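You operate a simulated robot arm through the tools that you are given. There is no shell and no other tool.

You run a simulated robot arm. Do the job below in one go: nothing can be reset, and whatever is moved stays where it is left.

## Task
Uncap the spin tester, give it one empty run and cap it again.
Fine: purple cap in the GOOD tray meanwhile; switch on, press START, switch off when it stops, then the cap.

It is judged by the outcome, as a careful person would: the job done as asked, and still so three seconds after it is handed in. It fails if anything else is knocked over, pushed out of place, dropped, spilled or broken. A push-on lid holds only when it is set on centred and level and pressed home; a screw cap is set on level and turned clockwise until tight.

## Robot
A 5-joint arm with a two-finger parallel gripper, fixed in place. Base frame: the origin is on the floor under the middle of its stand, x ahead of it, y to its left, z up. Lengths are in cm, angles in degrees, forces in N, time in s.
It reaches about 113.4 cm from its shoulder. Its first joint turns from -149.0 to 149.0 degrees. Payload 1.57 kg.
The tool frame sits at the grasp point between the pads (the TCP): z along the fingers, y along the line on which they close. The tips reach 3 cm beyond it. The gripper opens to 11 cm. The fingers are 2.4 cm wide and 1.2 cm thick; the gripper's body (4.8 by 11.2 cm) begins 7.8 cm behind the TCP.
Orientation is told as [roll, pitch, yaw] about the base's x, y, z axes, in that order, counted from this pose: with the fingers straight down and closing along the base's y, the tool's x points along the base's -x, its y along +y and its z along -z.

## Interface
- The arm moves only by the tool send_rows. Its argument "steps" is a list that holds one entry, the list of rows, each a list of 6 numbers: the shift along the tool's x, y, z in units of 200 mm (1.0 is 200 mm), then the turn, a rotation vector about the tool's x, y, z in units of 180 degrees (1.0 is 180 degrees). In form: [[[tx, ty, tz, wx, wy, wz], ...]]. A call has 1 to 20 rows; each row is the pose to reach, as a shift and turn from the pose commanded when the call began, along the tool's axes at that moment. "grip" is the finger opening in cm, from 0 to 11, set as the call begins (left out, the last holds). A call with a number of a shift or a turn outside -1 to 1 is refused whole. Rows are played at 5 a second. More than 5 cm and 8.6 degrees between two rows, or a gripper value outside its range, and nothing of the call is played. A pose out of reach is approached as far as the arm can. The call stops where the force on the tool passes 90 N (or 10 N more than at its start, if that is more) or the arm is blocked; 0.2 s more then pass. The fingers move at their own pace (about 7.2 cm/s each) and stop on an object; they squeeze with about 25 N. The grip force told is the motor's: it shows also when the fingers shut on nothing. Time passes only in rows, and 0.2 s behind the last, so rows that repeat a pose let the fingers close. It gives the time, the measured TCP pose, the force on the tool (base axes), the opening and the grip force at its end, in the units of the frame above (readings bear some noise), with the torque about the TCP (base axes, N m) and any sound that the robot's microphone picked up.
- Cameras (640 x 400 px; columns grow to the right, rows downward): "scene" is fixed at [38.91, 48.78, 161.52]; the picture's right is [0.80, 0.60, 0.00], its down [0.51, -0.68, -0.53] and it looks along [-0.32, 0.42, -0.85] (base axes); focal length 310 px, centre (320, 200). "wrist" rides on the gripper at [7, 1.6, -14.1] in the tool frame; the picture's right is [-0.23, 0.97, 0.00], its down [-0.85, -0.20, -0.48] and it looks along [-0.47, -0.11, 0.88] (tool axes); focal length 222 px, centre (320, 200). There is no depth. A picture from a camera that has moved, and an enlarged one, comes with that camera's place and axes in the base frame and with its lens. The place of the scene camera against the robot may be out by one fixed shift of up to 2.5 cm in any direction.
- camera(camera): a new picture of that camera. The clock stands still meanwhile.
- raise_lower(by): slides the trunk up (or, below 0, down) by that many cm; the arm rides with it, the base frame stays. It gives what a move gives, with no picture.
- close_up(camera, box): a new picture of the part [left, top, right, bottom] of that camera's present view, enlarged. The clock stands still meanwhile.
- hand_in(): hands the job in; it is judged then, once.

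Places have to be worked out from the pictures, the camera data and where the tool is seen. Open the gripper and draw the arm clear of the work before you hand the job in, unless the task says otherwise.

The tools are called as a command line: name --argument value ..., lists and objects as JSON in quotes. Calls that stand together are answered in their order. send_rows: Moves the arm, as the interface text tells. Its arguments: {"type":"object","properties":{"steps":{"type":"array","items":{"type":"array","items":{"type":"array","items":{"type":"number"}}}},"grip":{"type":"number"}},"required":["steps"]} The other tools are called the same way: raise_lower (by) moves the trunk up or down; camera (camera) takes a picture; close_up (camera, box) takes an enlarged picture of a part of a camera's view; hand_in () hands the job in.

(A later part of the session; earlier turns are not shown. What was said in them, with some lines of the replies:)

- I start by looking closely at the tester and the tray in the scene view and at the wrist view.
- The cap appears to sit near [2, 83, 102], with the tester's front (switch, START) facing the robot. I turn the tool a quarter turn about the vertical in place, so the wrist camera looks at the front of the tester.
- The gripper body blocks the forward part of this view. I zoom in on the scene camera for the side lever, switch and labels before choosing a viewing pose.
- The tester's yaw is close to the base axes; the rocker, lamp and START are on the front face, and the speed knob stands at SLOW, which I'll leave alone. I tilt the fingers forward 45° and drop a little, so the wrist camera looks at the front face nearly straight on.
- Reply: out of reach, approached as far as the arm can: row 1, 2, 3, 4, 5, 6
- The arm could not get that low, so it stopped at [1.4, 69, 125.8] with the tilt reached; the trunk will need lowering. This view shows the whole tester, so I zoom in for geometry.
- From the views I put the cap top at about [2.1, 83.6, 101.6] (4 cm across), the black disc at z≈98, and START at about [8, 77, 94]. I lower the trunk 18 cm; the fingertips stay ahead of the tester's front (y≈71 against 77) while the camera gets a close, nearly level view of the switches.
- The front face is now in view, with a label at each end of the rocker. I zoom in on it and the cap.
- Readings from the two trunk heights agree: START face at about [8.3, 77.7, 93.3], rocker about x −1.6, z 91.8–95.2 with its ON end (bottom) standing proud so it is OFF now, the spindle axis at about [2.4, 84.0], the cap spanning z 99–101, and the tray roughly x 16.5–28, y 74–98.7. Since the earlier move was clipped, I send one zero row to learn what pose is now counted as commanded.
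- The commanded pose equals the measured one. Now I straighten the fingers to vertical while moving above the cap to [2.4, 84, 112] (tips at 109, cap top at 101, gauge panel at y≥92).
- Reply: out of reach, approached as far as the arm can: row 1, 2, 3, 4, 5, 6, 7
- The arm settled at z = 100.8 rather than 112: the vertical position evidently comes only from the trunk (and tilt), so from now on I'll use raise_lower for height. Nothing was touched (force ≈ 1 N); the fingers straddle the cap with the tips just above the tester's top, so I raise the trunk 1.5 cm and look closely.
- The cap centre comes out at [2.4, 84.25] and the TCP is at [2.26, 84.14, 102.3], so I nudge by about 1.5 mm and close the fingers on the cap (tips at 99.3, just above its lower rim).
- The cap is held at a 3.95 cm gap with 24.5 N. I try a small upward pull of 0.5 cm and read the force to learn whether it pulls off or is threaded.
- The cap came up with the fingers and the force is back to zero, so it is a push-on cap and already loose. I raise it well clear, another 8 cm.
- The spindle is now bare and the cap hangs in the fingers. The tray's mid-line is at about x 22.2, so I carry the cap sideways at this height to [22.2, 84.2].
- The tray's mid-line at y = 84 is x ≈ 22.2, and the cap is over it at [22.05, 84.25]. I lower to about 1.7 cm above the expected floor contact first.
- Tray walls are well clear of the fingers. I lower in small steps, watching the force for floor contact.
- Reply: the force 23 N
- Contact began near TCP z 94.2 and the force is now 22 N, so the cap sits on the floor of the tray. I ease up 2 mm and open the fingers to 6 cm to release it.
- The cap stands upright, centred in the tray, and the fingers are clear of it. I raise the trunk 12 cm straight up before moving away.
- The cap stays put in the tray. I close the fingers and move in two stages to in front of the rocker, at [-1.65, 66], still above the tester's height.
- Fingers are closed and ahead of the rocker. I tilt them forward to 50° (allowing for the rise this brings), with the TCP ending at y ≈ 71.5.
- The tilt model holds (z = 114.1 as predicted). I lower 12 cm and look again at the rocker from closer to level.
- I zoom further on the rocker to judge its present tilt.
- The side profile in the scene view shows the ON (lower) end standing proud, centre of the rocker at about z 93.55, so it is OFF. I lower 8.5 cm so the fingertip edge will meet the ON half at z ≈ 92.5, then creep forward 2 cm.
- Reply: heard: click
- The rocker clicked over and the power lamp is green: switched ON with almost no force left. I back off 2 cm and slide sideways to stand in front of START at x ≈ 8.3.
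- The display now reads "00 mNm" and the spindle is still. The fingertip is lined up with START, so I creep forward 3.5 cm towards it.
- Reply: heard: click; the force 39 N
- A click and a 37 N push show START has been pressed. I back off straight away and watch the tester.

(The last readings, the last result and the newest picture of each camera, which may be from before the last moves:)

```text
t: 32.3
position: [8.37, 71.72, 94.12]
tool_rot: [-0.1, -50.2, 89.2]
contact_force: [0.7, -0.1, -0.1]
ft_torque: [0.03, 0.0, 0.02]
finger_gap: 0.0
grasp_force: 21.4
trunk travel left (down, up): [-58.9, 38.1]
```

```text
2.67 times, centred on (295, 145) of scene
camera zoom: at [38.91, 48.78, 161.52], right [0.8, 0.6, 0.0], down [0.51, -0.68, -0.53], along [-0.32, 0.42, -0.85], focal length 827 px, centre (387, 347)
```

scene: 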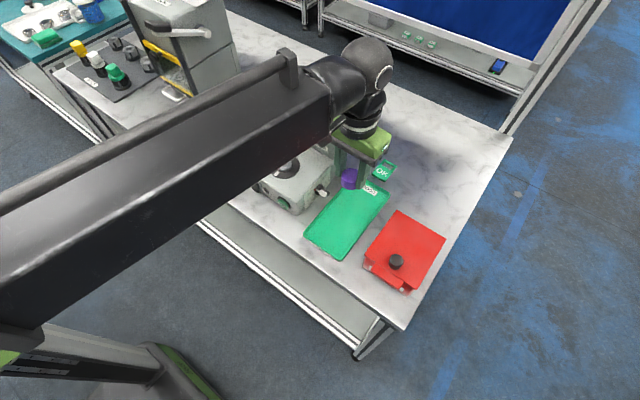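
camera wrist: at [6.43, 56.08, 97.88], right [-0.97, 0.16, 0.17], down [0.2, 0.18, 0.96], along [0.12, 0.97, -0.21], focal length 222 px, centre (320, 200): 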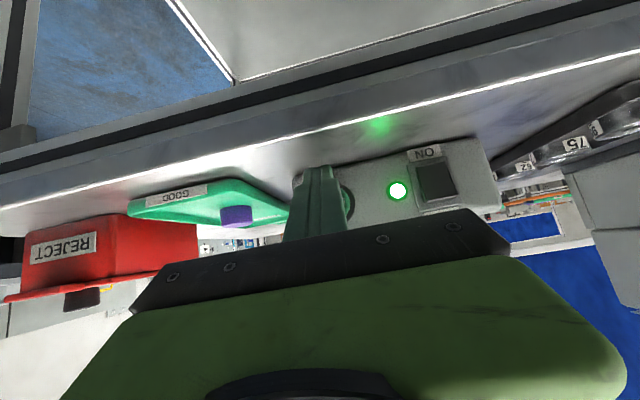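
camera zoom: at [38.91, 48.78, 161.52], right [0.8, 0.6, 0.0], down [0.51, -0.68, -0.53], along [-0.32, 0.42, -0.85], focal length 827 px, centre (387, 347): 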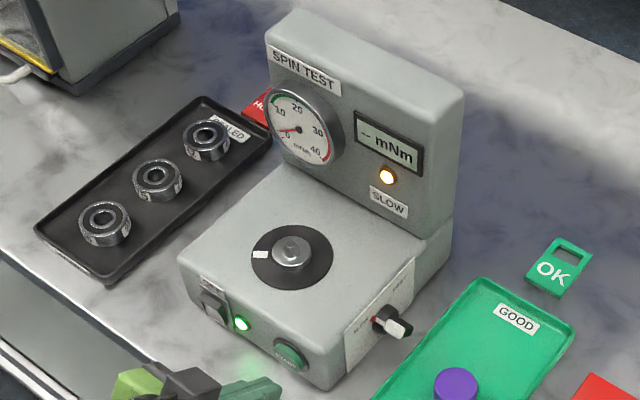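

It is running: the spindle's white mark has moved, the SLOW lamp is lit and the display shows "--". While it runs I slide back in front of the rocker and raise slightly to meet its OFF (upper) end, without touching yet.

send_rows --steps '[[[0.0012, 0.1234, -0.0015, 0, 0, 0], [0.0025, 0.2467, -0.003, 0, 0, 0], [0.0037, 0.3701, -0.0045, 0, 0, 0], [0.005, 0.4934, -0.006, 0, 0, 0], [0.005, 0.4934, -0.006, 0, 0, 0]]]'

raise_lower --by 1.5

close_up --camera "scene" --box '[230, 70, 360, 220]'

camera --camera "wrist"

```text
t: 33.5
position: [-1.61, 71.75, 94.19]
tool_rot: [0.0, -50.1, 89.1]
contact_force: [1.0, 0.0, 0.4]
ft_torque: [-0.01, -0.03, -0.06]
finger_gap: 0.0
grasp_force: 21.6
trunk travel left (down, up): [-58.9, 38.1]
```

```text
t: 34.1
position: [-1.59, 71.86, 95.67]
tool_rot: [0.0, -50.1, 89.1]
contact_force: [0.5, -0.2, 0.5]
ft_torque: [0.02, 0.01, 0.01]
finger_gap: 0.0
grasp_force: 21.2
trunk travel left (down, up): [-60.4, 36.6]
```

```text
2.67 times, centred on (295, 145) of scene
camera zoom: at [38.91, 48.78, 161.52], right [0.8, 0.6, 0.0], down [0.51, -0.68, -0.53], along [-0.32, 0.42, -0.85], focal length 827 px, centre (387, 347)
```

zoom: 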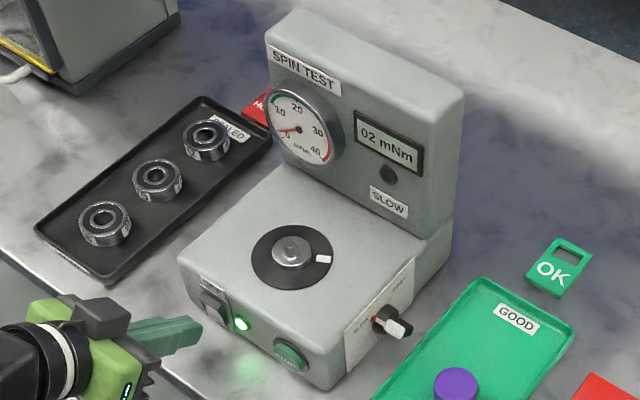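

```text
taken
camera wrist: at [-3.49, 56.58, 99.38], right [-0.97, 0.16, 0.17], down [0.2, 0.18, 0.96], along [0.12, 0.97, -0.21], focal length 222 px, centre (320, 200)
```

wrist: 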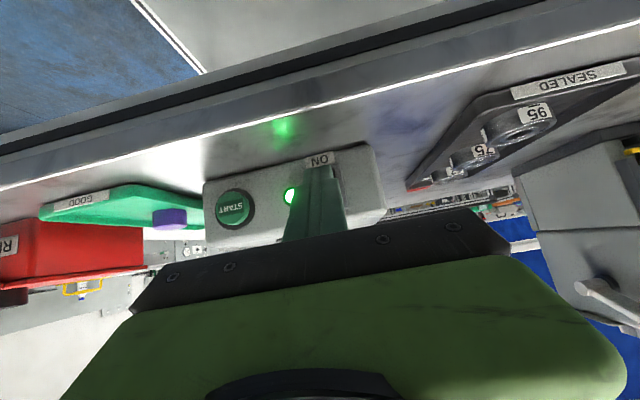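

The SLOW lamp is out and the display reads "02 mNm", so the run seems finished. I wait a second and compare the spindle mark to be sure it has stopped.

send_rows --steps '[[[0, 0, 0, 0, 0, 0], [0, 0, 0, 0, 0, 0], [0, 0, 0, 0, 0, 0], [0, 0, 0, 0, 0, 0], [0, 0, 0, 0, 0, 0], [0, 0, 0, 0, 0, 0]]]'

close_up --camera "scene" --box '[230, 70, 360, 220]'

```text
t: 35.5
position: [-1.6, 71.74, 95.67]
tool_rot: [0.0, -50.0, 89.0]
contact_force: [0.8, -1.0, 0.1]
ft_torque: [0.02, -0.01, -0.01]
finger_gap: 0.0
grasp_force: 21.1
trunk travel left (down, up): [-60.4, 36.6]
```

```text
2.67 times, centred on (295, 145) of scene
camera zoom: at [38.91, 48.78, 161.52], right [0.8, 0.6, 0.0], down [0.51, -0.68, -0.53], along [-0.32, 0.42, -0.85], focal length 827 px, centre (387, 347)
```

zoom: 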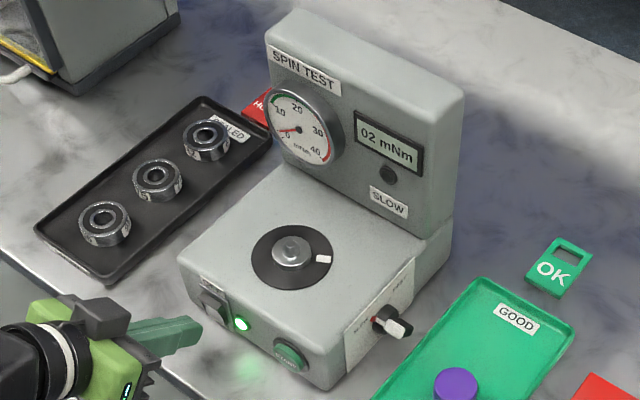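

The mark, lamp and display are unchanged: the spindle has stopped. Now I push forward on the OFF end, 1.8 cm first.

send_rows --steps '[[[-0.016, 0.0004, 0.0192, 0, 0, 0], [-0.0321, 0.0008, 0.0384, 0, 0, 0], [-0.0449, 0.0011, 0.0537, 0, 0, 0], [-0.0513, 0.0013, 0.0614, 0, 0, 0], [-0.0577, 0.0014, 0.069, 0, 0, 0]]]'

close_up --camera "scene" --box '[230, 70, 360, 220]'

```text
t: 36.7
position: [-1.67, 73.39, 95.67]
tool_rot: [0.0, -50.0, 89.0]
contact_force: [0.3, -15.8, -0.3]
ft_torque: [-0.2, -0.04, 0.02]
finger_gap: 0.0
grasp_force: 21.4
trunk travel left (down, up): [-60.4, 36.6]
heard: click
```

```text
2.67 times, centred on (295, 145) of scene
camera zoom: at [38.91, 48.78, 161.52], right [0.8, 0.6, 0.0], down [0.51, -0.68, -0.53], along [-0.32, 0.42, -0.85], focal length 827 px, centre (387, 347)
```

zoom: 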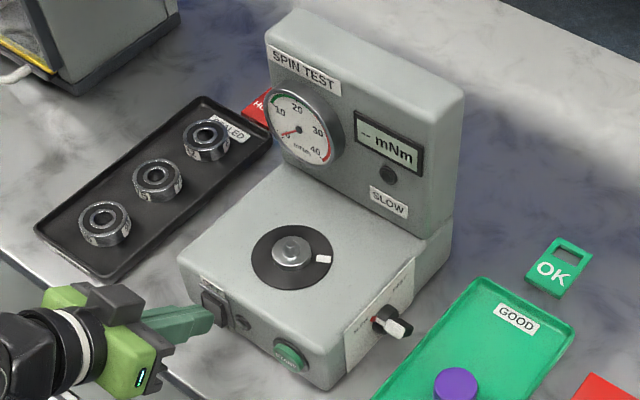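

Click heard, lamp off and display back to "--": the tester is switched off. I back away 2 cm and check that the rocker stays put.

send_rows --steps '[[[0.016, -0.0004, -0.0192, 0, 0, 0], [0.0321, -0.0008, -0.0384, 0, 0, 0], [0.0641, -0.0016, -0.0767, 0, 0, 0]]]'

raise_lower --by 12

camera --camera "wrist"

close_up --camera "scene" --box '[230, 140, 330, 220]'

```text
t: 37.5
position: [-1.5, 71.6, 95.57]
tool_rot: [0.1, -50.1, 89.1]
contact_force: [0.3, -0.1, 0.8]
ft_torque: [0.0, -0.01, 0.02]
finger_gap: 0.01
grasp_force: 20.9
trunk travel left (down, up): [-60.4, 36.6]
```

```text
t: 39.0
position: [-1.64, 71.59, 107.58]
tool_rot: [0.0, -50.1, 89.1]
contact_force: [-0.1, 0.6, 0.1]
ft_torque: [-0.01, 0.02, 0.0]
finger_gap: 0.0
grasp_force: 21.3
trunk travel left (down, up): [-72.4, 24.6]
```

```text
taken
camera wrist: at [-3.48, 56.38, 111.37], right [-0.97, 0.16, 0.17], down [0.2, 0.18, 0.96], along [0.12, 0.97, -0.21], focal length 222 px, centre (320, 200)
```

wrist: 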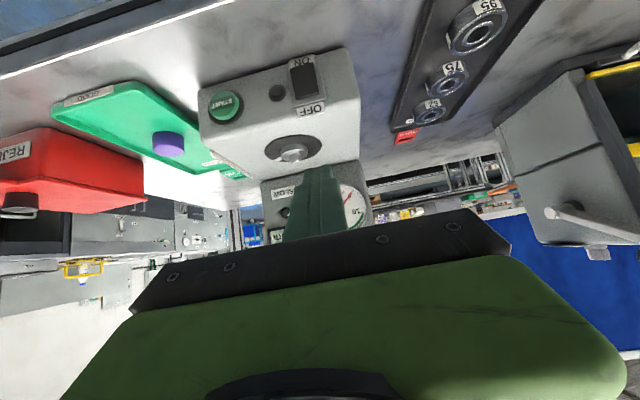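

```text
5.00 times, centred on (280, 180) of scene
camera zoom: at [38.91, 48.78, 161.52], right [0.8, 0.6, 0.0], down [0.51, -0.68, -0.53], along [-0.32, 0.42, -0.85], focal length 1551 px, centre (520, 300)
```

zoom: 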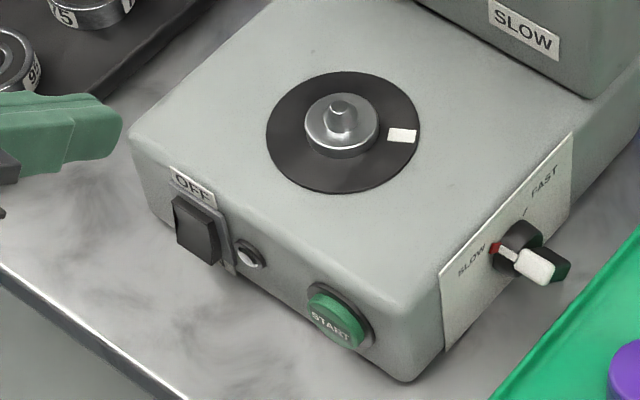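

The rocker has stayed at OFF, and the spindle (metal collar and pin on the black disc) is still. I raise 8 cm and bring the fingers back to vertical.

raise_lower --by 8

send_rows --steps '[[[0.1079, 0, 0.0393, 0, 0.0397, 0], [0.2054, 0, 0.0698, 0, 0.0794, 0], [0.2913, 0, 0.0906, 0, 0.119, 0], [0.3647, 0, 0.1009, 0, 0.1587, 0], [0.425, 0, 0.1002, 0, 0.1984, 0], [0.4714, 0, 0.0879, 0, 0.2381, 0], [0.5038, 0, 0.0638, 0, 0.2778, 0]]]'

```text
t: 40.2
position: [-1.7, 71.7, 115.56]
tool_rot: [0.0, -50.2, 89.2]
contact_force: [-0.6, 1.2, 0.5]
ft_torque: [0.03, -0.01, -0.02]
finger_gap: 0.0
grasp_force: 21.7
trunk travel left (down, up): [-80.4, 16.6]
```

```text
t: 41.8
position: [-1.66, 66.11, 107.05]
tool_rot: [0.0, 0.1, 89.1]
contact_force: [0.0, -0.6, -0.2]
ft_torque: [0.0, -0.03, 0.02]
finger_gap: 0.0
grasp_force: 21.3
trunk travel left (down, up): [-80.4, 16.6]
```

Vertical again at z = 107. I go back over the cap in the tray in two stages, opening the fingers to 6.4 cm on the second.

send_rows --steps '[[[-0.0926, -0.1171, 0, 0, 0, 0], [-0.1852, -0.2343, 0, 0, 0, 0], [-0.2778, -0.3514, 0, 0, 0, 0], [-0.3704, -0.4686, 0, 0, 0, 0], [-0.463, -0.5857, 0, 0, 0, 0]]]'

send_rows --steps '[[[-0.0926, -0.1171, 0, 0, 0, 0], [-0.1852, -0.2343, 0, 0, 0, 0], [-0.2778, -0.3514, 0, 0, 0, 0], [-0.3704, -0.4686, 0, 0, 0, 0], [-0.463, -0.5857, 0, 0, 0, 0], [-0.463, -0.5857, 0, 0, 0, 0]]]' --grip 6.4

camera --camera "wrist"

```text
t: 43.0
position: [10.39, 75.19, 107.02]
tool_rot: [0.1, 0.0, 89.1]
contact_force: [0.2, -0.1, 0.2]
ft_torque: [0.01, 0.0, -0.01]
finger_gap: 0.02
grasp_force: 21.3
trunk travel left (down, up): [-80.4, 16.6]
```

```text
t: 44.4
position: [21.92, 84.26, 107.14]
tool_rot: [0.1, -0.2, 89.1]
contact_force: [0.0, 0.6, 0.3]
ft_torque: [-0.02, 0.03, -0.02]
finger_gap: 6.42
grasp_force: 0.0
trunk travel left (down, up): [-80.4, 16.6]
```

```text
taken
camera wrist: at [20.3, 77.34, 121.27], right [-0.97, 0.24, 0.0], down [0.21, 0.85, 0.48], along [0.12, 0.47, -0.88], focal length 222 px, centre (320, 200)
```

wrist: 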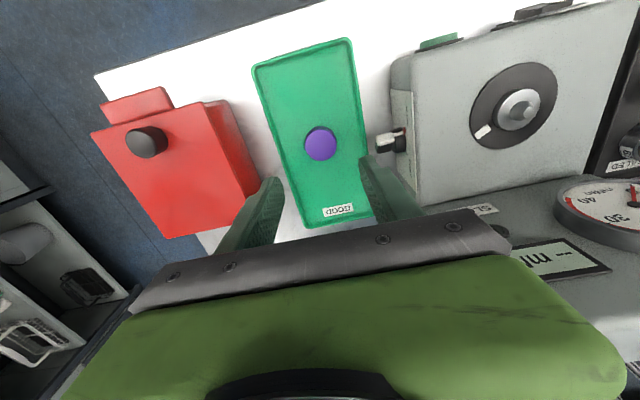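

The TCP is back over the cap within a millimetre of where I released it. I lower 13 cm, half a centimetre higher on the cap than at release, and look before gripping.

raise_lower --by -13

camera --camera "wrist"

```text
t: 45.9
position: [22.07, 84.14, 94.08]
tool_rot: [0.0, -0.1, 89.1]
contact_force: [-0.8, -0.2, 0.4]
ft_torque: [-0.04, -0.01, -0.02]
finger_gap: 6.41
grasp_force: 0.0
trunk travel left (down, up): [-67.4, 29.6]
```

```text
taken
camera wrist: at [20.29, 77.33, 108.27], right [-0.97, 0.24, 0.0], down [0.21, 0.85, 0.48], along [0.12, 0.47, -0.88], focal length 222 px, centre (320, 200)
```

wrist: 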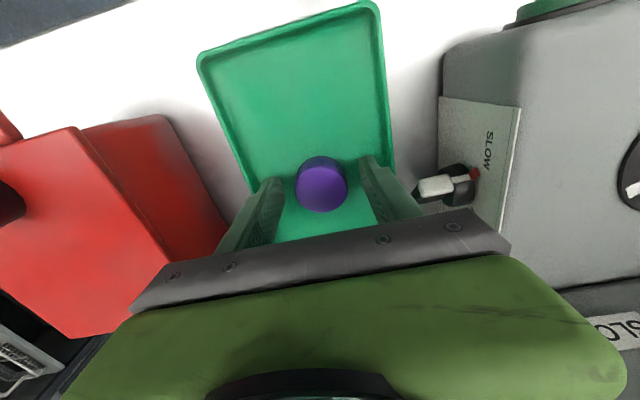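

The cap stands centred between the fingers. I close on it and check the hold.

send_rows --steps '[[[0, 0, 0, 0, 0, 0], [0, 0, 0, 0, 0, 0], [0, 0, 0, 0, 0, 0], [0, 0, 0, 0, 0, 0], [0, 0, 0, 0, 0, 0]]]' --grip 3

raise_lower --by 16.5

close_up --camera "wrist" --box '[220, 110, 440, 250]'

```text
t: 47.1
position: [22.01, 84.26, 94.06]
tool_rot: [0.0, -0.1, 89.2]
contact_force: [0.8, -0.4, 0.3]
ft_torque: [0.02, -0.01, 0.0]
finger_gap: 3.96
grasp_force: 24.5
trunk travel left (down, up): [-67.4, 29.6]
```

```text
t: 49.0
position: [22.02, 84.27, 110.64]
tool_rot: [0.0, -0.1, 89.1]
contact_force: [0.1, 0.2, -0.6]
ft_torque: [0.01, -0.01, 0.02]
finger_gap: 3.93
grasp_force: 25.2
trunk travel left (down, up): [-83.9, 13.1]
```

```text
2.86 times, centred on (330, 180) of wrist
camera zoom: at [20.29, 77.35, 124.74], right [-0.97, 0.24, 0.0], down [0.21, 0.85, 0.48], along [0.12, 0.47, -0.88], focal length 635 px, centre (291, 257)
```

zoom: 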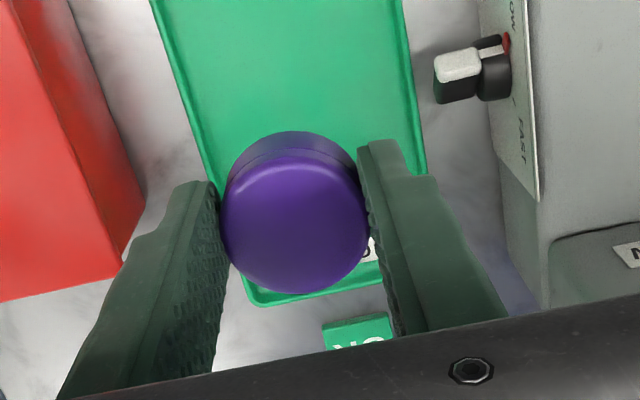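

The hold is good, but compared with the first grasp the cap sits about 10 px lower in the view, i.e. roughly 0.2 cm further in +y in the fingers. I carry it back over the spindle with a −0.17 cm correction in y and lower to about 2.5 cm above its seat to check alignment.

send_rows --steps '[[[0.003, 0.124, 0, 0, 0, 0], [0.006, 0.248, 0, 0, 0, 0], [0.009, 0.371, 0, 0, 0, 0], [0.012, 0.495, 0, 0, 0, 0], [0.015, 0.619, 0, 0, 0, 0], [0.018, 0.743, 0, 0, 0, 0], [0.021, 0.866, 0, 0, 0, 0], [0.024, 0.99, 0, 0, 0, 0], [0.024, 0.99, 0, 0, 0, 0]]]'

raise_lower --by -5.4

close_up --camera "wrist" --box '[220, 110, 440, 250]'

close_up --camera "scene" --box '[250, 120, 320, 190]'

```text
t: 51.0
position: [2.26, 83.99, 110.63]
tool_rot: [-0.1, -0.1, 89.0]
contact_force: [-0.3, 1.0, -0.4]
ft_torque: [0.0, 0.01, -0.03]
finger_gap: 3.95
grasp_force: 25.1
trunk travel left (down, up): [-83.9, 13.1]
```

```text
t: 52.0
position: [2.36, 84.16, 105.2]
tool_rot: [0.0, -0.1, 89.1]
contact_force: [-0.2, -0.1, 0.9]
ft_torque: [0.01, 0.01, 0.0]
finger_gap: 3.95
grasp_force: 25.5
trunk travel left (down, up): [-78.5, 18.5]
```

```text
2.86 times, centred on (330, 180) of wrist
camera zoom: at [0.54, 77.21, 119.36], right [-0.97, 0.24, 0.0], down [0.21, 0.85, 0.48], along [0.12, 0.47, -0.88], focal length 635 px, centre (291, 257)
```

zoom: 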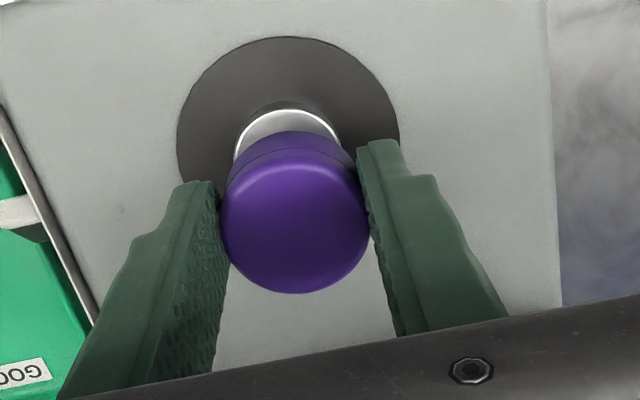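

```text
5.71 times, centred on (285, 155) of scene
camera zoom: at [38.91, 48.78, 161.52], right [0.8, 0.6, 0.0], down [0.51, -0.68, -0.53], along [-0.32, 0.42, -0.85], focal length 1772 px, centre (520, 457)
```

zoom: 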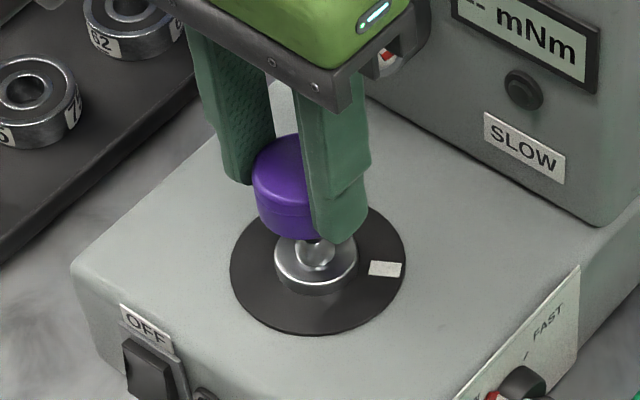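

I check the alignment more carefully with tighter zooms from both cameras.

close_up --camera "scene" --box '[264, 136, 314, 182]'

close_up --camera "wrist" --box '[270, 110, 370, 220]'

```text
8.70 times, centred on (289, 159) of scene
camera zoom: at [38.91, 48.78, 161.52], right [0.8, 0.6, 0.0], down [0.51, -0.68, -0.53], along [-0.32, 0.42, -0.85], focal length 2697 px, centre (590, 556)
```

zoom: 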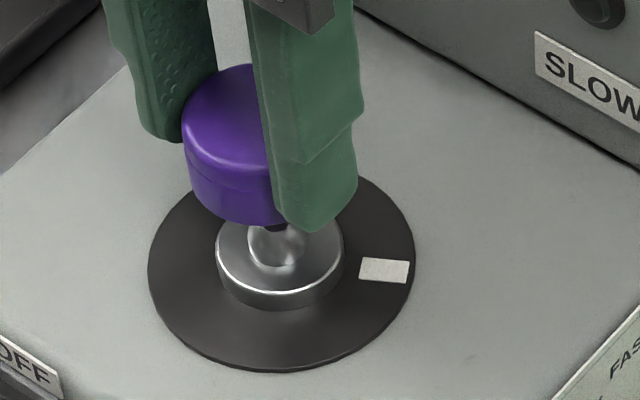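

```text
3.64 times, centred on (320, 165) of wrist
camera zoom: at [0.54, 77.21, 119.36], right [-0.97, 0.24, 0.0], down [0.21, 0.85, 0.48], along [0.12, 0.47, -0.88], focal length 808 px, centre (320, 327)
```

zoom: 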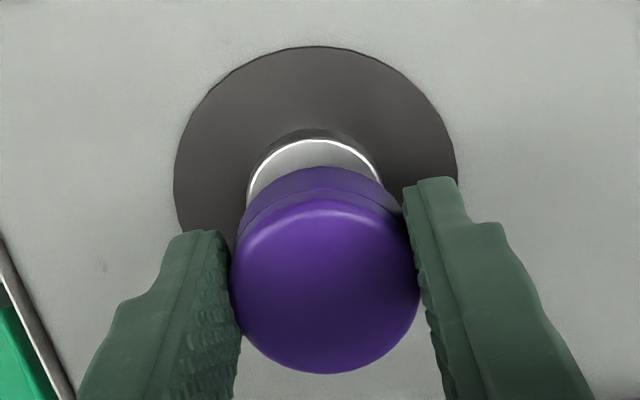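

The camera read-outs (free of the TCP noise) show the tool is 0.07 cm short in x and y of the ideal spot, and the scene zoom agrees the cap is slightly towards −x/−y. I correct by +0.07 cm in both and re-check.

send_rows --steps '[[[-0.0036, -0.0035, 0, 0, 0, 0], [-0.0036, -0.0035, 0, 0, 0, 0], [-0.0036, -0.0035, 0, 0, 0, 0]]]'

close_up --camera "wrist" --box '[270, 110, 370, 220]'

close_up --camera "scene" --box '[264, 136, 314, 182]'

```text
t: 52.8
position: [2.37, 84.28, 105.25]
tool_rot: [0.0, 0.0, 89.1]
contact_force: [0.7, -0.2, -0.1]
ft_torque: [0.01, 0.01, 0.02]
finger_gap: 3.96
grasp_force: 24.9
trunk travel left (down, up): [-78.5, 18.5]
```

```text
3.64 times, centred on (320, 165) of wrist
camera zoom: at [0.63, 77.3, 119.35], right [-0.97, 0.24, 0.0], down [0.21, 0.85, 0.48], along [0.12, 0.47, -0.88], focal length 808 px, centre (320, 327)
```

zoom: 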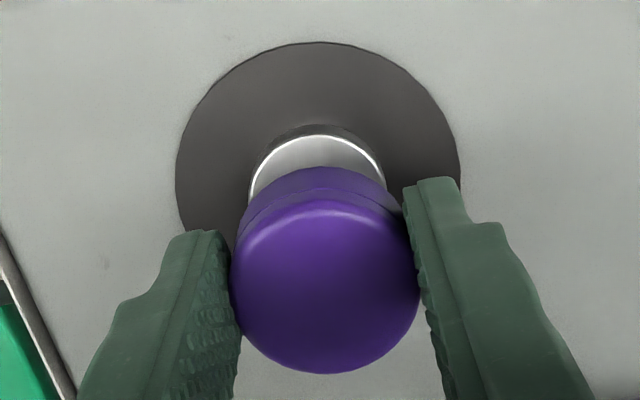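

```text
8.70 times, centred on (289, 159) of scene
camera zoom: at [38.91, 48.78, 161.52], right [0.8, 0.6, 0.0], down [0.51, -0.68, -0.53], along [-0.32, 0.42, -0.85], focal length 2697 px, centre (590, 556)
```

zoom: 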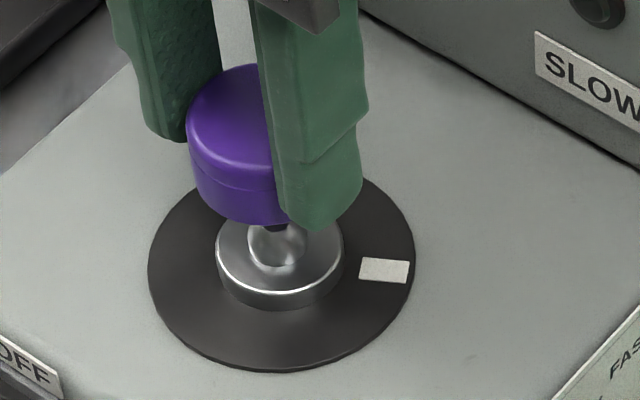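

The view is now within about half a millimetre; the remaining offset is roughly 0.06 cm towards −x. I correct that and lower 1.2 cm towards the pin, watching the force.

send_rows --steps '[[[0, -0.003, 0, 0, 0, 0], [0, -0.003, 0, 0, 0, 0]]]'

raise_lower --by -1.2

close_up --camera "scene" --box '[264, 136, 314, 182]'

close_up --camera "wrist" --box '[270, 110, 370, 220]'

```text
t: 53.4
position: [2.52, 84.24, 105.23]
tool_rot: [0.0, -0.1, 89.2]
contact_force: [0.4, 0.2, -1.1]
ft_torque: [0.01, 0.01, 0.01]
finger_gap: 3.95
grasp_force: 25.0
trunk travel left (down, up): [-78.5, 18.5]
```

```text
t: 54.0
position: [2.53, 84.21, 104.0]
tool_rot: [-0.1, -0.1, 89.1]
contact_force: [0.0, 0.3, -1.2]
ft_torque: [-0.03, 0.03, -0.02]
finger_gap: 3.95
grasp_force: 24.8
trunk travel left (down, up): [-77.3, 19.7]
```

```text
8.70 times, centred on (289, 159) of scene
camera zoom: at [38.91, 48.78, 161.52], right [0.8, 0.6, 0.0], down [0.51, -0.68, -0.53], along [-0.32, 0.42, -0.85], focal length 2697 px, centre (590, 556)
```

zoom: 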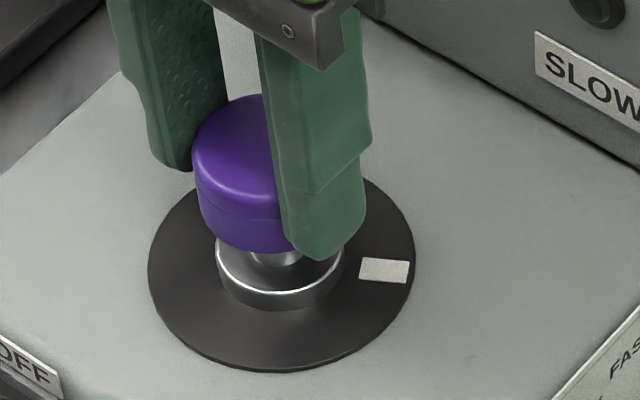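

```text
3.64 times, centred on (320, 165) of wrist
camera zoom: at [0.69, 77.26, 118.16], right [-0.97, 0.24, 0.0], down [0.21, 0.85, 0.48], along [0.12, 0.47, -0.88], focal length 808 px, centre (320, 327)
```

zoom: 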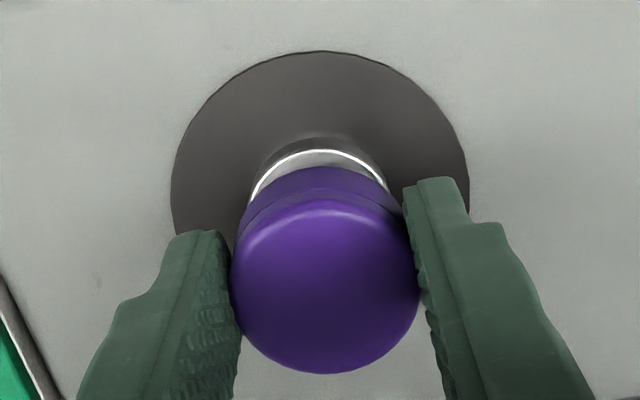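

Comparing cap and disc outlines in both views, the cap is still about 0.1 cm towards −x. I shift +0.1 cm in x and check again.

send_rows --steps '[[[0, -0.0052, 0, 0, 0, 0], [0, -0.0052, 0, 0, 0, 0], [0, -0.0052, 0, 0, 0, 0]]]'

close_up --camera "wrist" --box '[270, 110, 370, 220]'

close_up --camera "scene" --box '[264, 136, 314, 182]'

```text
t: 54.8
position: [2.6, 84.19, 104.03]
tool_rot: [0.0, -0.1, 89.1]
contact_force: [1.5, 0.5, 0.3]
ft_torque: [0.0, -0.03, 0.0]
finger_gap: 3.95
grasp_force: 25.2
trunk travel left (down, up): [-77.3, 19.7]
```

```text
3.64 times, centred on (320, 165) of wrist
camera zoom: at [0.79, 77.28, 118.15], right [-0.97, 0.24, 0.0], down [0.21, 0.85, 0.48], along [0.12, 0.47, -0.88], focal length 808 px, centre (320, 327)
```

zoom: 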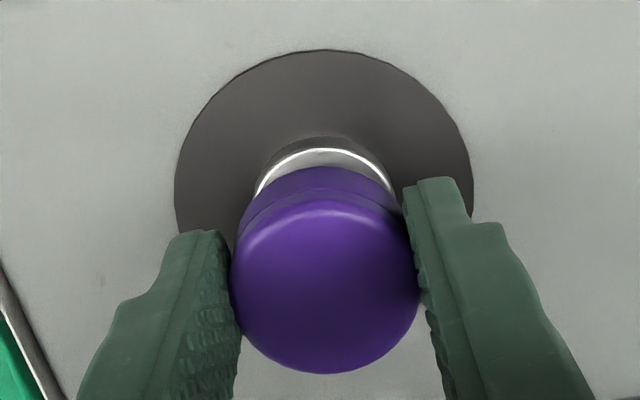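

```text
8.70 times, centred on (289, 159) of scene
camera zoom: at [38.91, 48.78, 161.52], right [0.8, 0.6, 0.0], down [0.51, -0.68, -0.53], along [-0.32, 0.42, -0.85], focal length 2697 px, centre (590, 556)
```

zoom: 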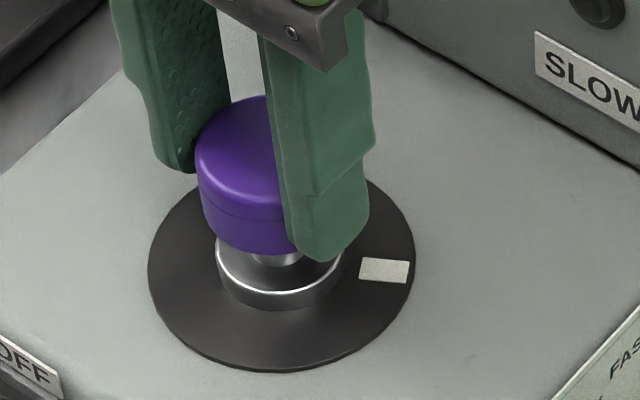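

Both views now agree the cap is centred on the spindle. I lower in small steps, watching the force.

raise_lower --by -0.8

raise_lower --by -0.4

close_up --camera "scene" --box '[264, 136, 314, 182]'

```text
t: 55.3
position: [2.45, 84.18, 103.29]
tool_rot: [0.0, -0.1, 89.1]
contact_force: [0.6, 0.2, -0.7]
ft_torque: [0.02, 0.01, 0.02]
finger_gap: 3.94
grasp_force: 24.6
trunk travel left (down, up): [-76.5, 20.5]
```

```text
t: 55.9
position: [2.64, 84.12, 102.75]
tool_rot: [-0.1, 0.0, 89.2]
contact_force: [0.3, 0.4, -0.1]
ft_torque: [-0.02, 0.01, 0.03]
finger_gap: 3.95
grasp_force: 24.8
trunk travel left (down, up): [-76.1, 20.9]
```

```text
8.70 times, centred on (289, 159) of scene
camera zoom: at [38.91, 48.78, 161.52], right [0.8, 0.6, 0.0], down [0.51, -0.68, -0.53], along [-0.32, 0.42, -0.85], focal length 2697 px, centre (590, 556)
```

zoom: 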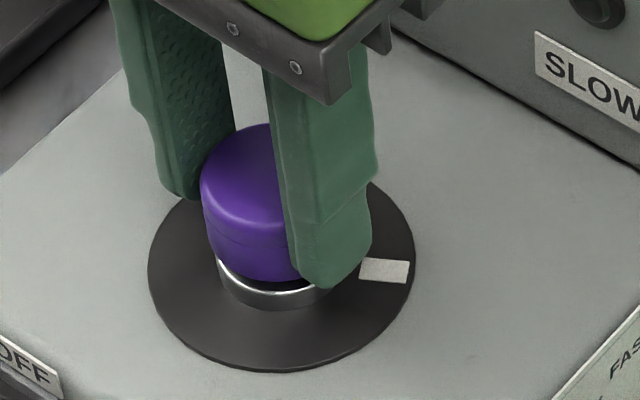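

No contact force yet, and the cap is now over the pin, just above the collar. I continue down in 3 mm steps.

raise_lower --by -0.3

raise_lower --by -0.3

```text
t: 56.4
position: [2.58, 84.24, 102.47]
tool_rot: [0.0, -0.2, 89.2]
contact_force: [0.4, -0.2, 0.2]
ft_torque: [-0.01, -0.02, 0.0]
finger_gap: 3.96
grasp_force: 25.7
trunk travel left (down, up): [-75.8, 21.2]
```

```text
t: 56.9
position: [2.53, 84.16, 102.14]
tool_rot: [0.1, -0.1, 89.0]
contact_force: [0.3, -1.0, -1.0]
ft_torque: [0.01, 0.01, -0.02]
finger_gap: 3.96
grasp_force: 24.9
trunk travel left (down, up): [-75.5, 21.5]
```

raise_lower --by -0.2

close_up --camera "scene" --box '[264, 136, 314, 182]'

close_up --camera "wrist" --box '[270, 110, 370, 220]'

```text
t: 57.4
position: [2.43, 84.12, 102.1]
tool_rot: [-0.1, -0.2, 89.1]
contact_force: [-0.4, 2.7, 11.1]
ft_torque: [0.08, -0.05, 0.0]
finger_gap: 3.95
grasp_force: 24.9
trunk travel left (down, up): [-75.3, 21.7]
```

```text
8.70 times, centred on (289, 159) of scene
camera zoom: at [38.91, 48.78, 161.52], right [0.8, 0.6, 0.0], down [0.51, -0.68, -0.53], along [-0.32, 0.42, -0.85], focal length 2697 px, centre (590, 556)
```

zoom: 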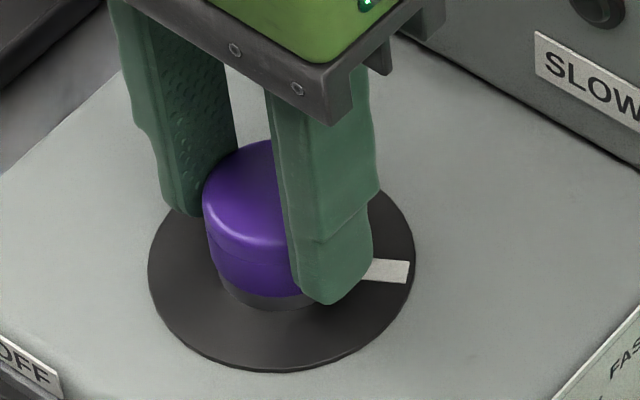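

```text
3.64 times, centred on (320, 165) of wrist
camera zoom: at [0.78, 77.23, 116.21], right [-0.97, 0.24, 0.0], down [0.21, 0.85, 0.48], along [0.12, 0.47, -0.88], focal length 808 px, centre (320, 327)
```

zoom: 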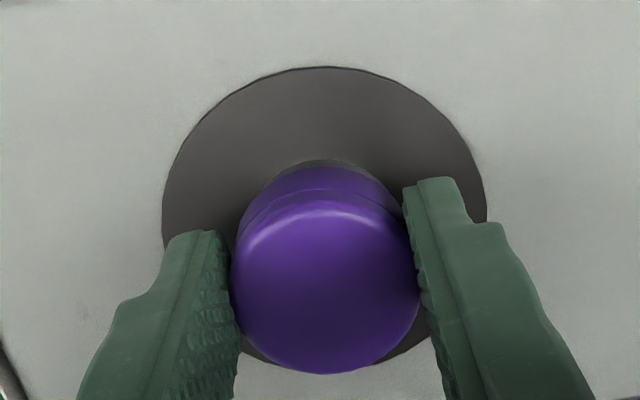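

The cap met resistance (11 N) with the tool at about the height expected for a seated cap. I press a bit further while still holding it level.

raise_lower --by -0.2

raise_lower --by -0.2

close_up --camera "scene" --box '[264, 136, 314, 182]'

close_up --camera "wrist" --box '[270, 110, 370, 220]'

```text
t: 58.0
position: [2.51, 84.14, 101.91]
tool_rot: [0.0, -0.1, 89.1]
contact_force: [0.4, 4.0, 15.2]
ft_torque: [0.17, 0.02, 0.0]
finger_gap: 3.96
grasp_force: 25.0
trunk travel left (down, up): [-75.1, 21.9]
```

```text
t: 58.5
position: [2.45, 84.13, 101.78]
tool_rot: [0.0, -0.1, 89.1]
contact_force: [0.0, 0.0, 13.8]
ft_torque: [0.1, 0.02, 0.03]
finger_gap: 3.93
grasp_force: 25.7
trunk travel left (down, up): [-74.9, 22.1]
```

```text
8.70 times, centred on (289, 159) of scene
camera zoom: at [38.91, 48.78, 161.52], right [0.8, 0.6, 0.0], down [0.51, -0.68, -0.53], along [-0.32, 0.42, -0.85], focal length 2697 px, centre (590, 556)
```

zoom: 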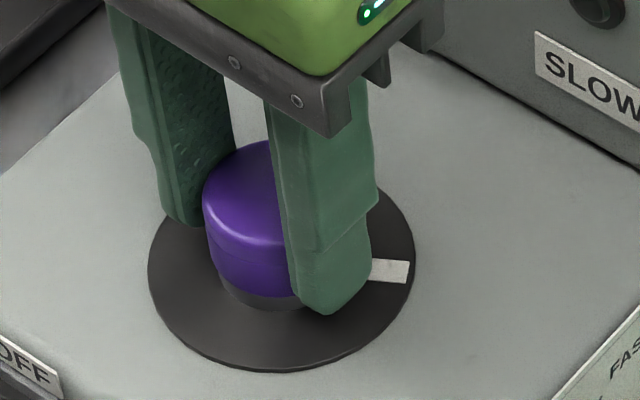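

```text
3.64 times, centred on (320, 165) of wrist
camera zoom: at [0.78, 77.15, 115.84], right [-0.97, 0.24, 0.0], down [0.21, 0.85, 0.48], along [0.12, 0.47, -0.88], focal length 808 px, centre (320, 327)
```

zoom: 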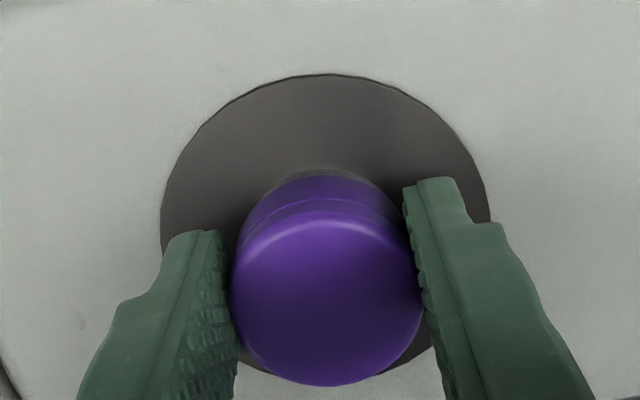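

The fingers now slide on the cap, which stays put on the collar and looks level. I release it, rise 5 cm, and close the fingers above it so I can press it home from the top.

send_rows --steps '[[[0, 0, 0, 0, 0, 0], [0, 0, 0, 0, 0, 0], [0, 0, 0, 0, 0, 0]]]' --grip 6

raise_lower --by 5

send_rows --steps '[[[0, 0, 0, 0, 0, 0], [0, 0, 0, 0, 0, 0], [0, 0, 0, 0, 0, 0], [0, 0, 0, 0, 0, 0]]]' --grip 0

close_up --camera "wrist" --box '[220, 70, 440, 220]'

close_up --camera "scene" --box '[264, 136, 314, 182]'

```text
t: 59.3
position: [2.45, 84.24, 101.59]
tool_rot: [-0.1, 0.0, 89.1]
contact_force: [0.0, -0.6, 0.3]
ft_torque: [-0.03, 0.0, 0.0]
finger_gap: 5.98
grasp_force: 0.0
trunk travel left (down, up): [-74.9, 22.1]
```

```text
t: 60.2
position: [2.49, 84.19, 106.64]
tool_rot: [0.0, -0.1, 89.0]
contact_force: [0.6, -0.1, 0.8]
ft_torque: [-0.02, 0.03, 0.03]
finger_gap: 5.97
grasp_force: 0.0
trunk travel left (down, up): [-79.9, 17.1]
```

```text
t: 61.2
position: [2.55, 84.16, 106.46]
tool_rot: [-0.1, -0.2, 89.1]
contact_force: [-0.9, 0.4, 0.2]
ft_torque: [-0.01, 0.01, 0.0]
finger_gap: 0.0
grasp_force: 21.2
trunk travel left (down, up): [-79.9, 17.1]
```

```text
2.67 times, centred on (330, 145) of wrist
camera zoom: at [0.78, 77.27, 120.75], right [-0.97, 0.24, 0.0], down [0.21, 0.85, 0.48], along [0.12, 0.47, -0.88], focal length 592 px, centre (293, 347)
```

zoom: 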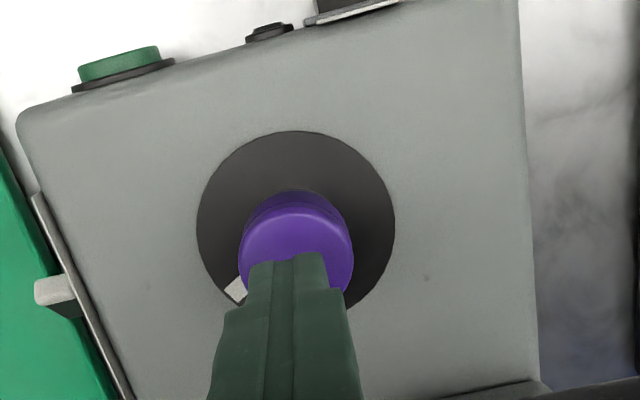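

```text
8.70 times, centred on (289, 159) of scene
camera zoom: at [38.91, 48.78, 161.52], right [0.8, 0.6, 0.0], down [0.51, -0.68, -0.53], along [-0.32, 0.42, -0.85], focal length 2697 px, centre (590, 556)
```

zoom: 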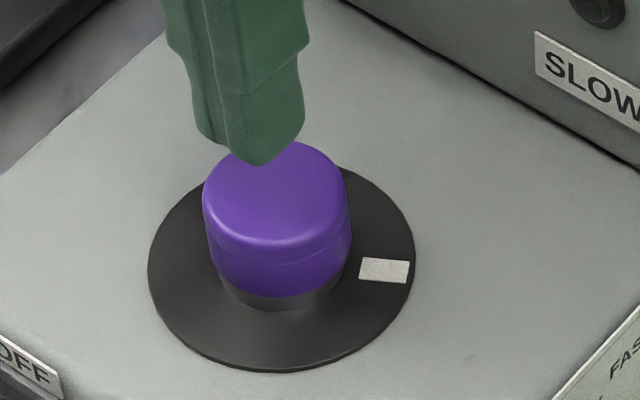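

The cap sits level on the collar, and the closed fingertips are above its middle. I lower towards its top and press in small steps.

raise_lower --by -2.2

raise_lower --by -0.3

raise_lower --by -0.2

```text
t: 61.9
position: [2.42, 84.16, 104.37]
tool_rot: [0.0, -0.1, 89.1]
contact_force: [0.0, 1.1, -0.3]
ft_torque: [-0.01, 0.02, 0.01]
finger_gap: 0.0
grasp_force: 21.2
trunk travel left (down, up): [-77.7, 19.3]
```

```text
t: 62.4
position: [2.63, 84.08, 104.11]
tool_rot: [0.0, -0.1, 89.1]
contact_force: [0.8, -0.9, 0.2]
ft_torque: [-0.04, 0.0, 0.01]
finger_gap: 0.0
grasp_force: 20.6
trunk travel left (down, up): [-77.4, 19.6]
```

```text
t: 62.9
position: [2.49, 84.08, 103.93]
tool_rot: [0.0, -0.2, 89.2]
contact_force: [0.2, 0.8, 4.2]
ft_torque: [0.01, 0.03, 0.01]
finger_gap: 0.0
grasp_force: 21.4
trunk travel left (down, up): [-77.2, 19.8]
```

Light contact (4 N) at the cap's top, at the height the cap had when seated originally. I press further in 2 mm steps up to a firm push.

raise_lower --by -0.2

raise_lower --by -0.2

```text
t: 63.4
position: [2.54, 84.02, 103.96]
tool_rot: [0.0, -0.2, 89.1]
contact_force: [0.5, 11.3, 33.7]
ft_torque: [0.39, -0.01, -0.02]
finger_gap: 0.0
grasp_force: 20.8
trunk travel left (down, up): [-77.0, 20.0]
```

```text
t: 64.0
position: [2.6, 84.01, 103.89]
tool_rot: [0.0, -0.5, 89.1]
contact_force: [0.6, 22.7, 68.9]
ft_torque: [0.83, 0.0, 0.01]
finger_gap: 0.0
grasp_force: 20.7
trunk travel left (down, up): [-76.8, 20.2]
```

At 69 N the cap no longer gives, so it is hard home. I ease off, rise 8 cm and inspect it.

raise_lower --by 0.5

raise_lower --by 8

close_up --camera "scene" --box '[264, 136, 314, 182]'

close_up --camera "scene" --box '[240, 140, 310, 215]'

camera --camera "wrist"

```text
t: 64.5
position: [2.52, 84.07, 103.89]
tool_rot: [0.0, 0.1, 89.1]
contact_force: [-0.7, 0.5, 1.1]
ft_torque: [0.0, 0.01, 0.01]
finger_gap: 0.01
grasp_force: 21.1
trunk travel left (down, up): [-77.3, 19.7]
```

```text
t: 65.7
position: [2.41, 84.23, 111.98]
tool_rot: [0.1, -0.1, 89.0]
contact_force: [0.0, 0.2, -0.1]
ft_torque: [-0.02, 0.02, 0.0]
finger_gap: 0.0
grasp_force: 21.4
trunk travel left (down, up): [-85.3, 11.7]
```

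```text
8.70 times, centred on (289, 159) of scene
camera zoom: at [38.91, 48.78, 161.52], right [0.8, 0.6, 0.0], down [0.51, -0.68, -0.53], along [-0.32, 0.42, -0.85], focal length 2697 px, centre (590, 556)
```

zoom: 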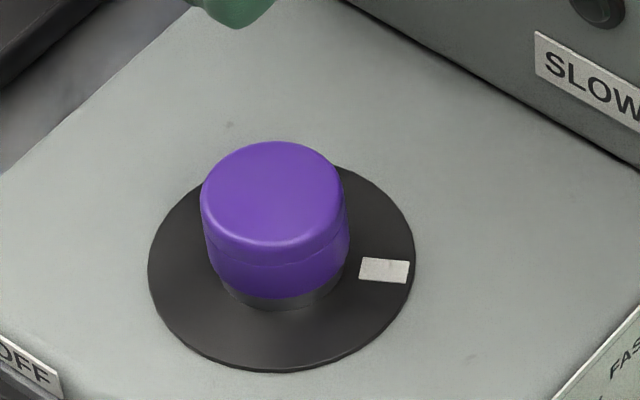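

```text
5.33 times, centred on (275, 178) of scene
camera zoom: at [38.91, 48.78, 161.52], right [0.8, 0.6, 0.0], down [0.51, -0.68, -0.53], along [-0.32, 0.42, -0.85], focal length 1654 px, centre (560, 320)
```

zoom: 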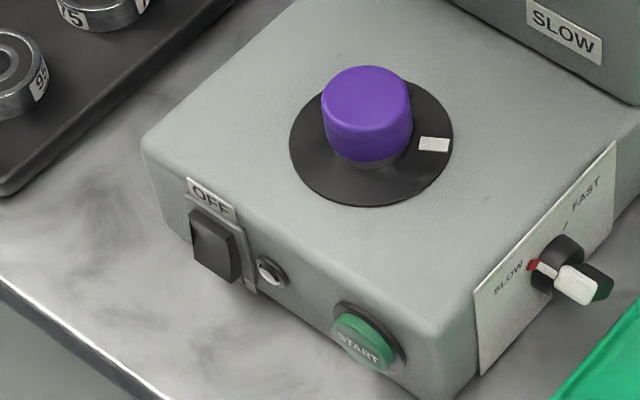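

```text
taken
camera wrist: at [0.78, 77.29, 126.14], right [-0.97, 0.24, 0.0], down [0.21, 0.85, 0.48], along [0.12, 0.47, -0.88], focal length 222 px, centre (320, 200)
```

wrist: 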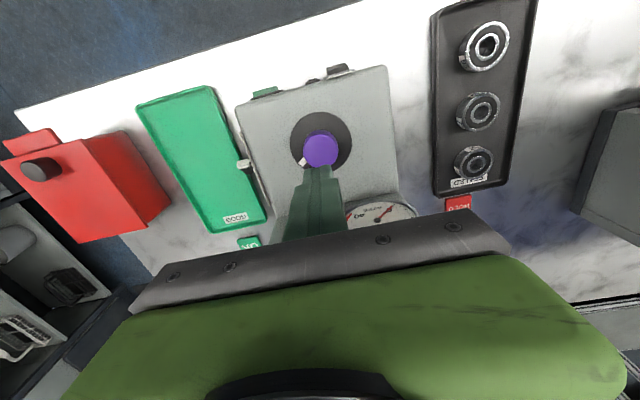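

The cap is back in exactly its original picture position, level, with the switch at OFF, lamp dark and the SLOW knob untouched. I open the gripper and draw the arm back 20 cm off the bench.

raise_lower --by 6

send_rows --steps '[[[0.1, 0, 0, 0, 0, 0], [0.25, 0, 0, 0, 0, 0], [0.4, 0, 0, 0, 0, 0], [0.55, 0, 0, 0, 0, 0], [0.7, 0, 0, 0, 0, 0], [0.85, 0, 0, 0, 0, 0], [0.98, 0, 0, 0, 0, 0], [0.98, 0, 0, 0, 0, 0], [0.98, 0, 0, 0, 0, 0]]]' --grip 11

camera --camera "scene"

close_up --camera "scene" --box '[230, 60, 360, 220]'

close_up --camera "scene" --box '[290, 150, 460, 300]'

```text
t: 66.7
position: [2.56, 84.17, 117.99]
tool_rot: [0.1, -0.1, 89.1]
contact_force: [0.4, -0.7, 0.0]
ft_torque: [0.02, 0.01, -0.03]
finger_gap: 0.0
grasp_force: 21.2
trunk travel left (down, up): [-91.3, 5.7]
```

```text
t: 68.7
position: [2.16, 64.5, 117.92]
tool_rot: [-0.1, 0.0, 89.2]
contact_force: [-0.4, -0.6, -0.6]
ft_torque: [0.0, 0.02, -0.01]
finger_gap: 10.99
grasp_force: 0.2
trunk travel left (down, up): [-91.3, 5.7]
```

```text
taken
```

scene: 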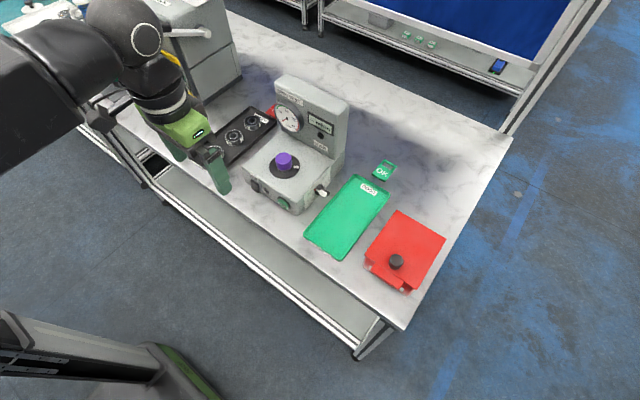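

```text
2.50 times, centred on (295, 140) of scene
camera zoom: at [38.91, 48.78, 161.52], right [0.8, 0.6, 0.0], down [0.51, -0.68, -0.53], along [-0.32, 0.42, -0.85], focal length 775 px, centre (382, 350)
```

zoom: 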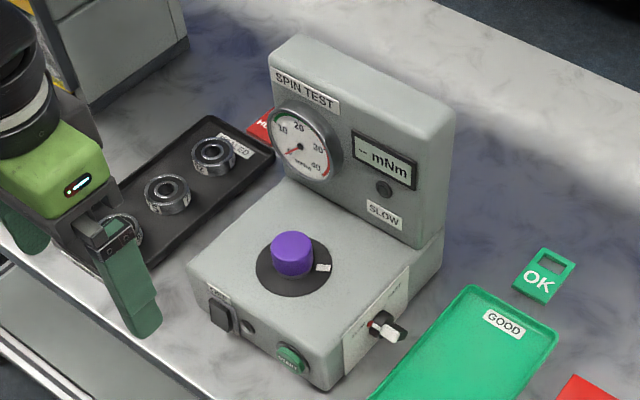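

```text
2.67 times, centred on (375, 225) of scene
camera zoom: at [38.91, 48.78, 161.52], right [0.8, 0.6, 0.0], down [0.51, -0.68, -0.53], along [-0.32, 0.42, -0.85], focal length 827 px, centre (173, 133)
```

zoom: 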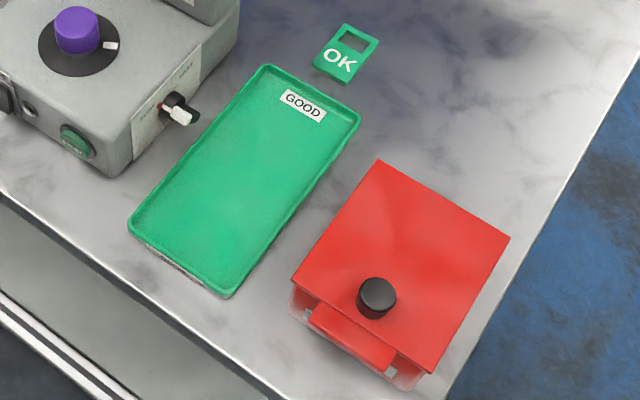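

The tester, tray and everything else are in the same picture positions as at the start. The cap is on, the tester is off ("--", lamp dark), and the gripper is open and clear of the bench, so I hand the job in.

hand_in

```text
The job is handed in.
```

The spin tester had its one empty run and is switched off with the purple cap back on. I've handed the job in; no result has come back yet.

- **Uncapping:** the cap turned out to be push-on. It sat in the GOOD tray during the run.
- **Run:** I switched the tester on and pressed START once. The display read 02 mNm when it stopped. I waited just over a second to be sure the spindle was still, then switched off. The lamp is dark and the display is back to "--".
- **Recapping:** the cap went back on centred and level, and I pressed it down with about 69 N until it stopped moving. In the scene pictures it is in the same position as at the start.
- **Everything else:** the speed knob is still at SLOW, and the tester, trays and other items look unmoved. The gripper is open and clear of the bench.
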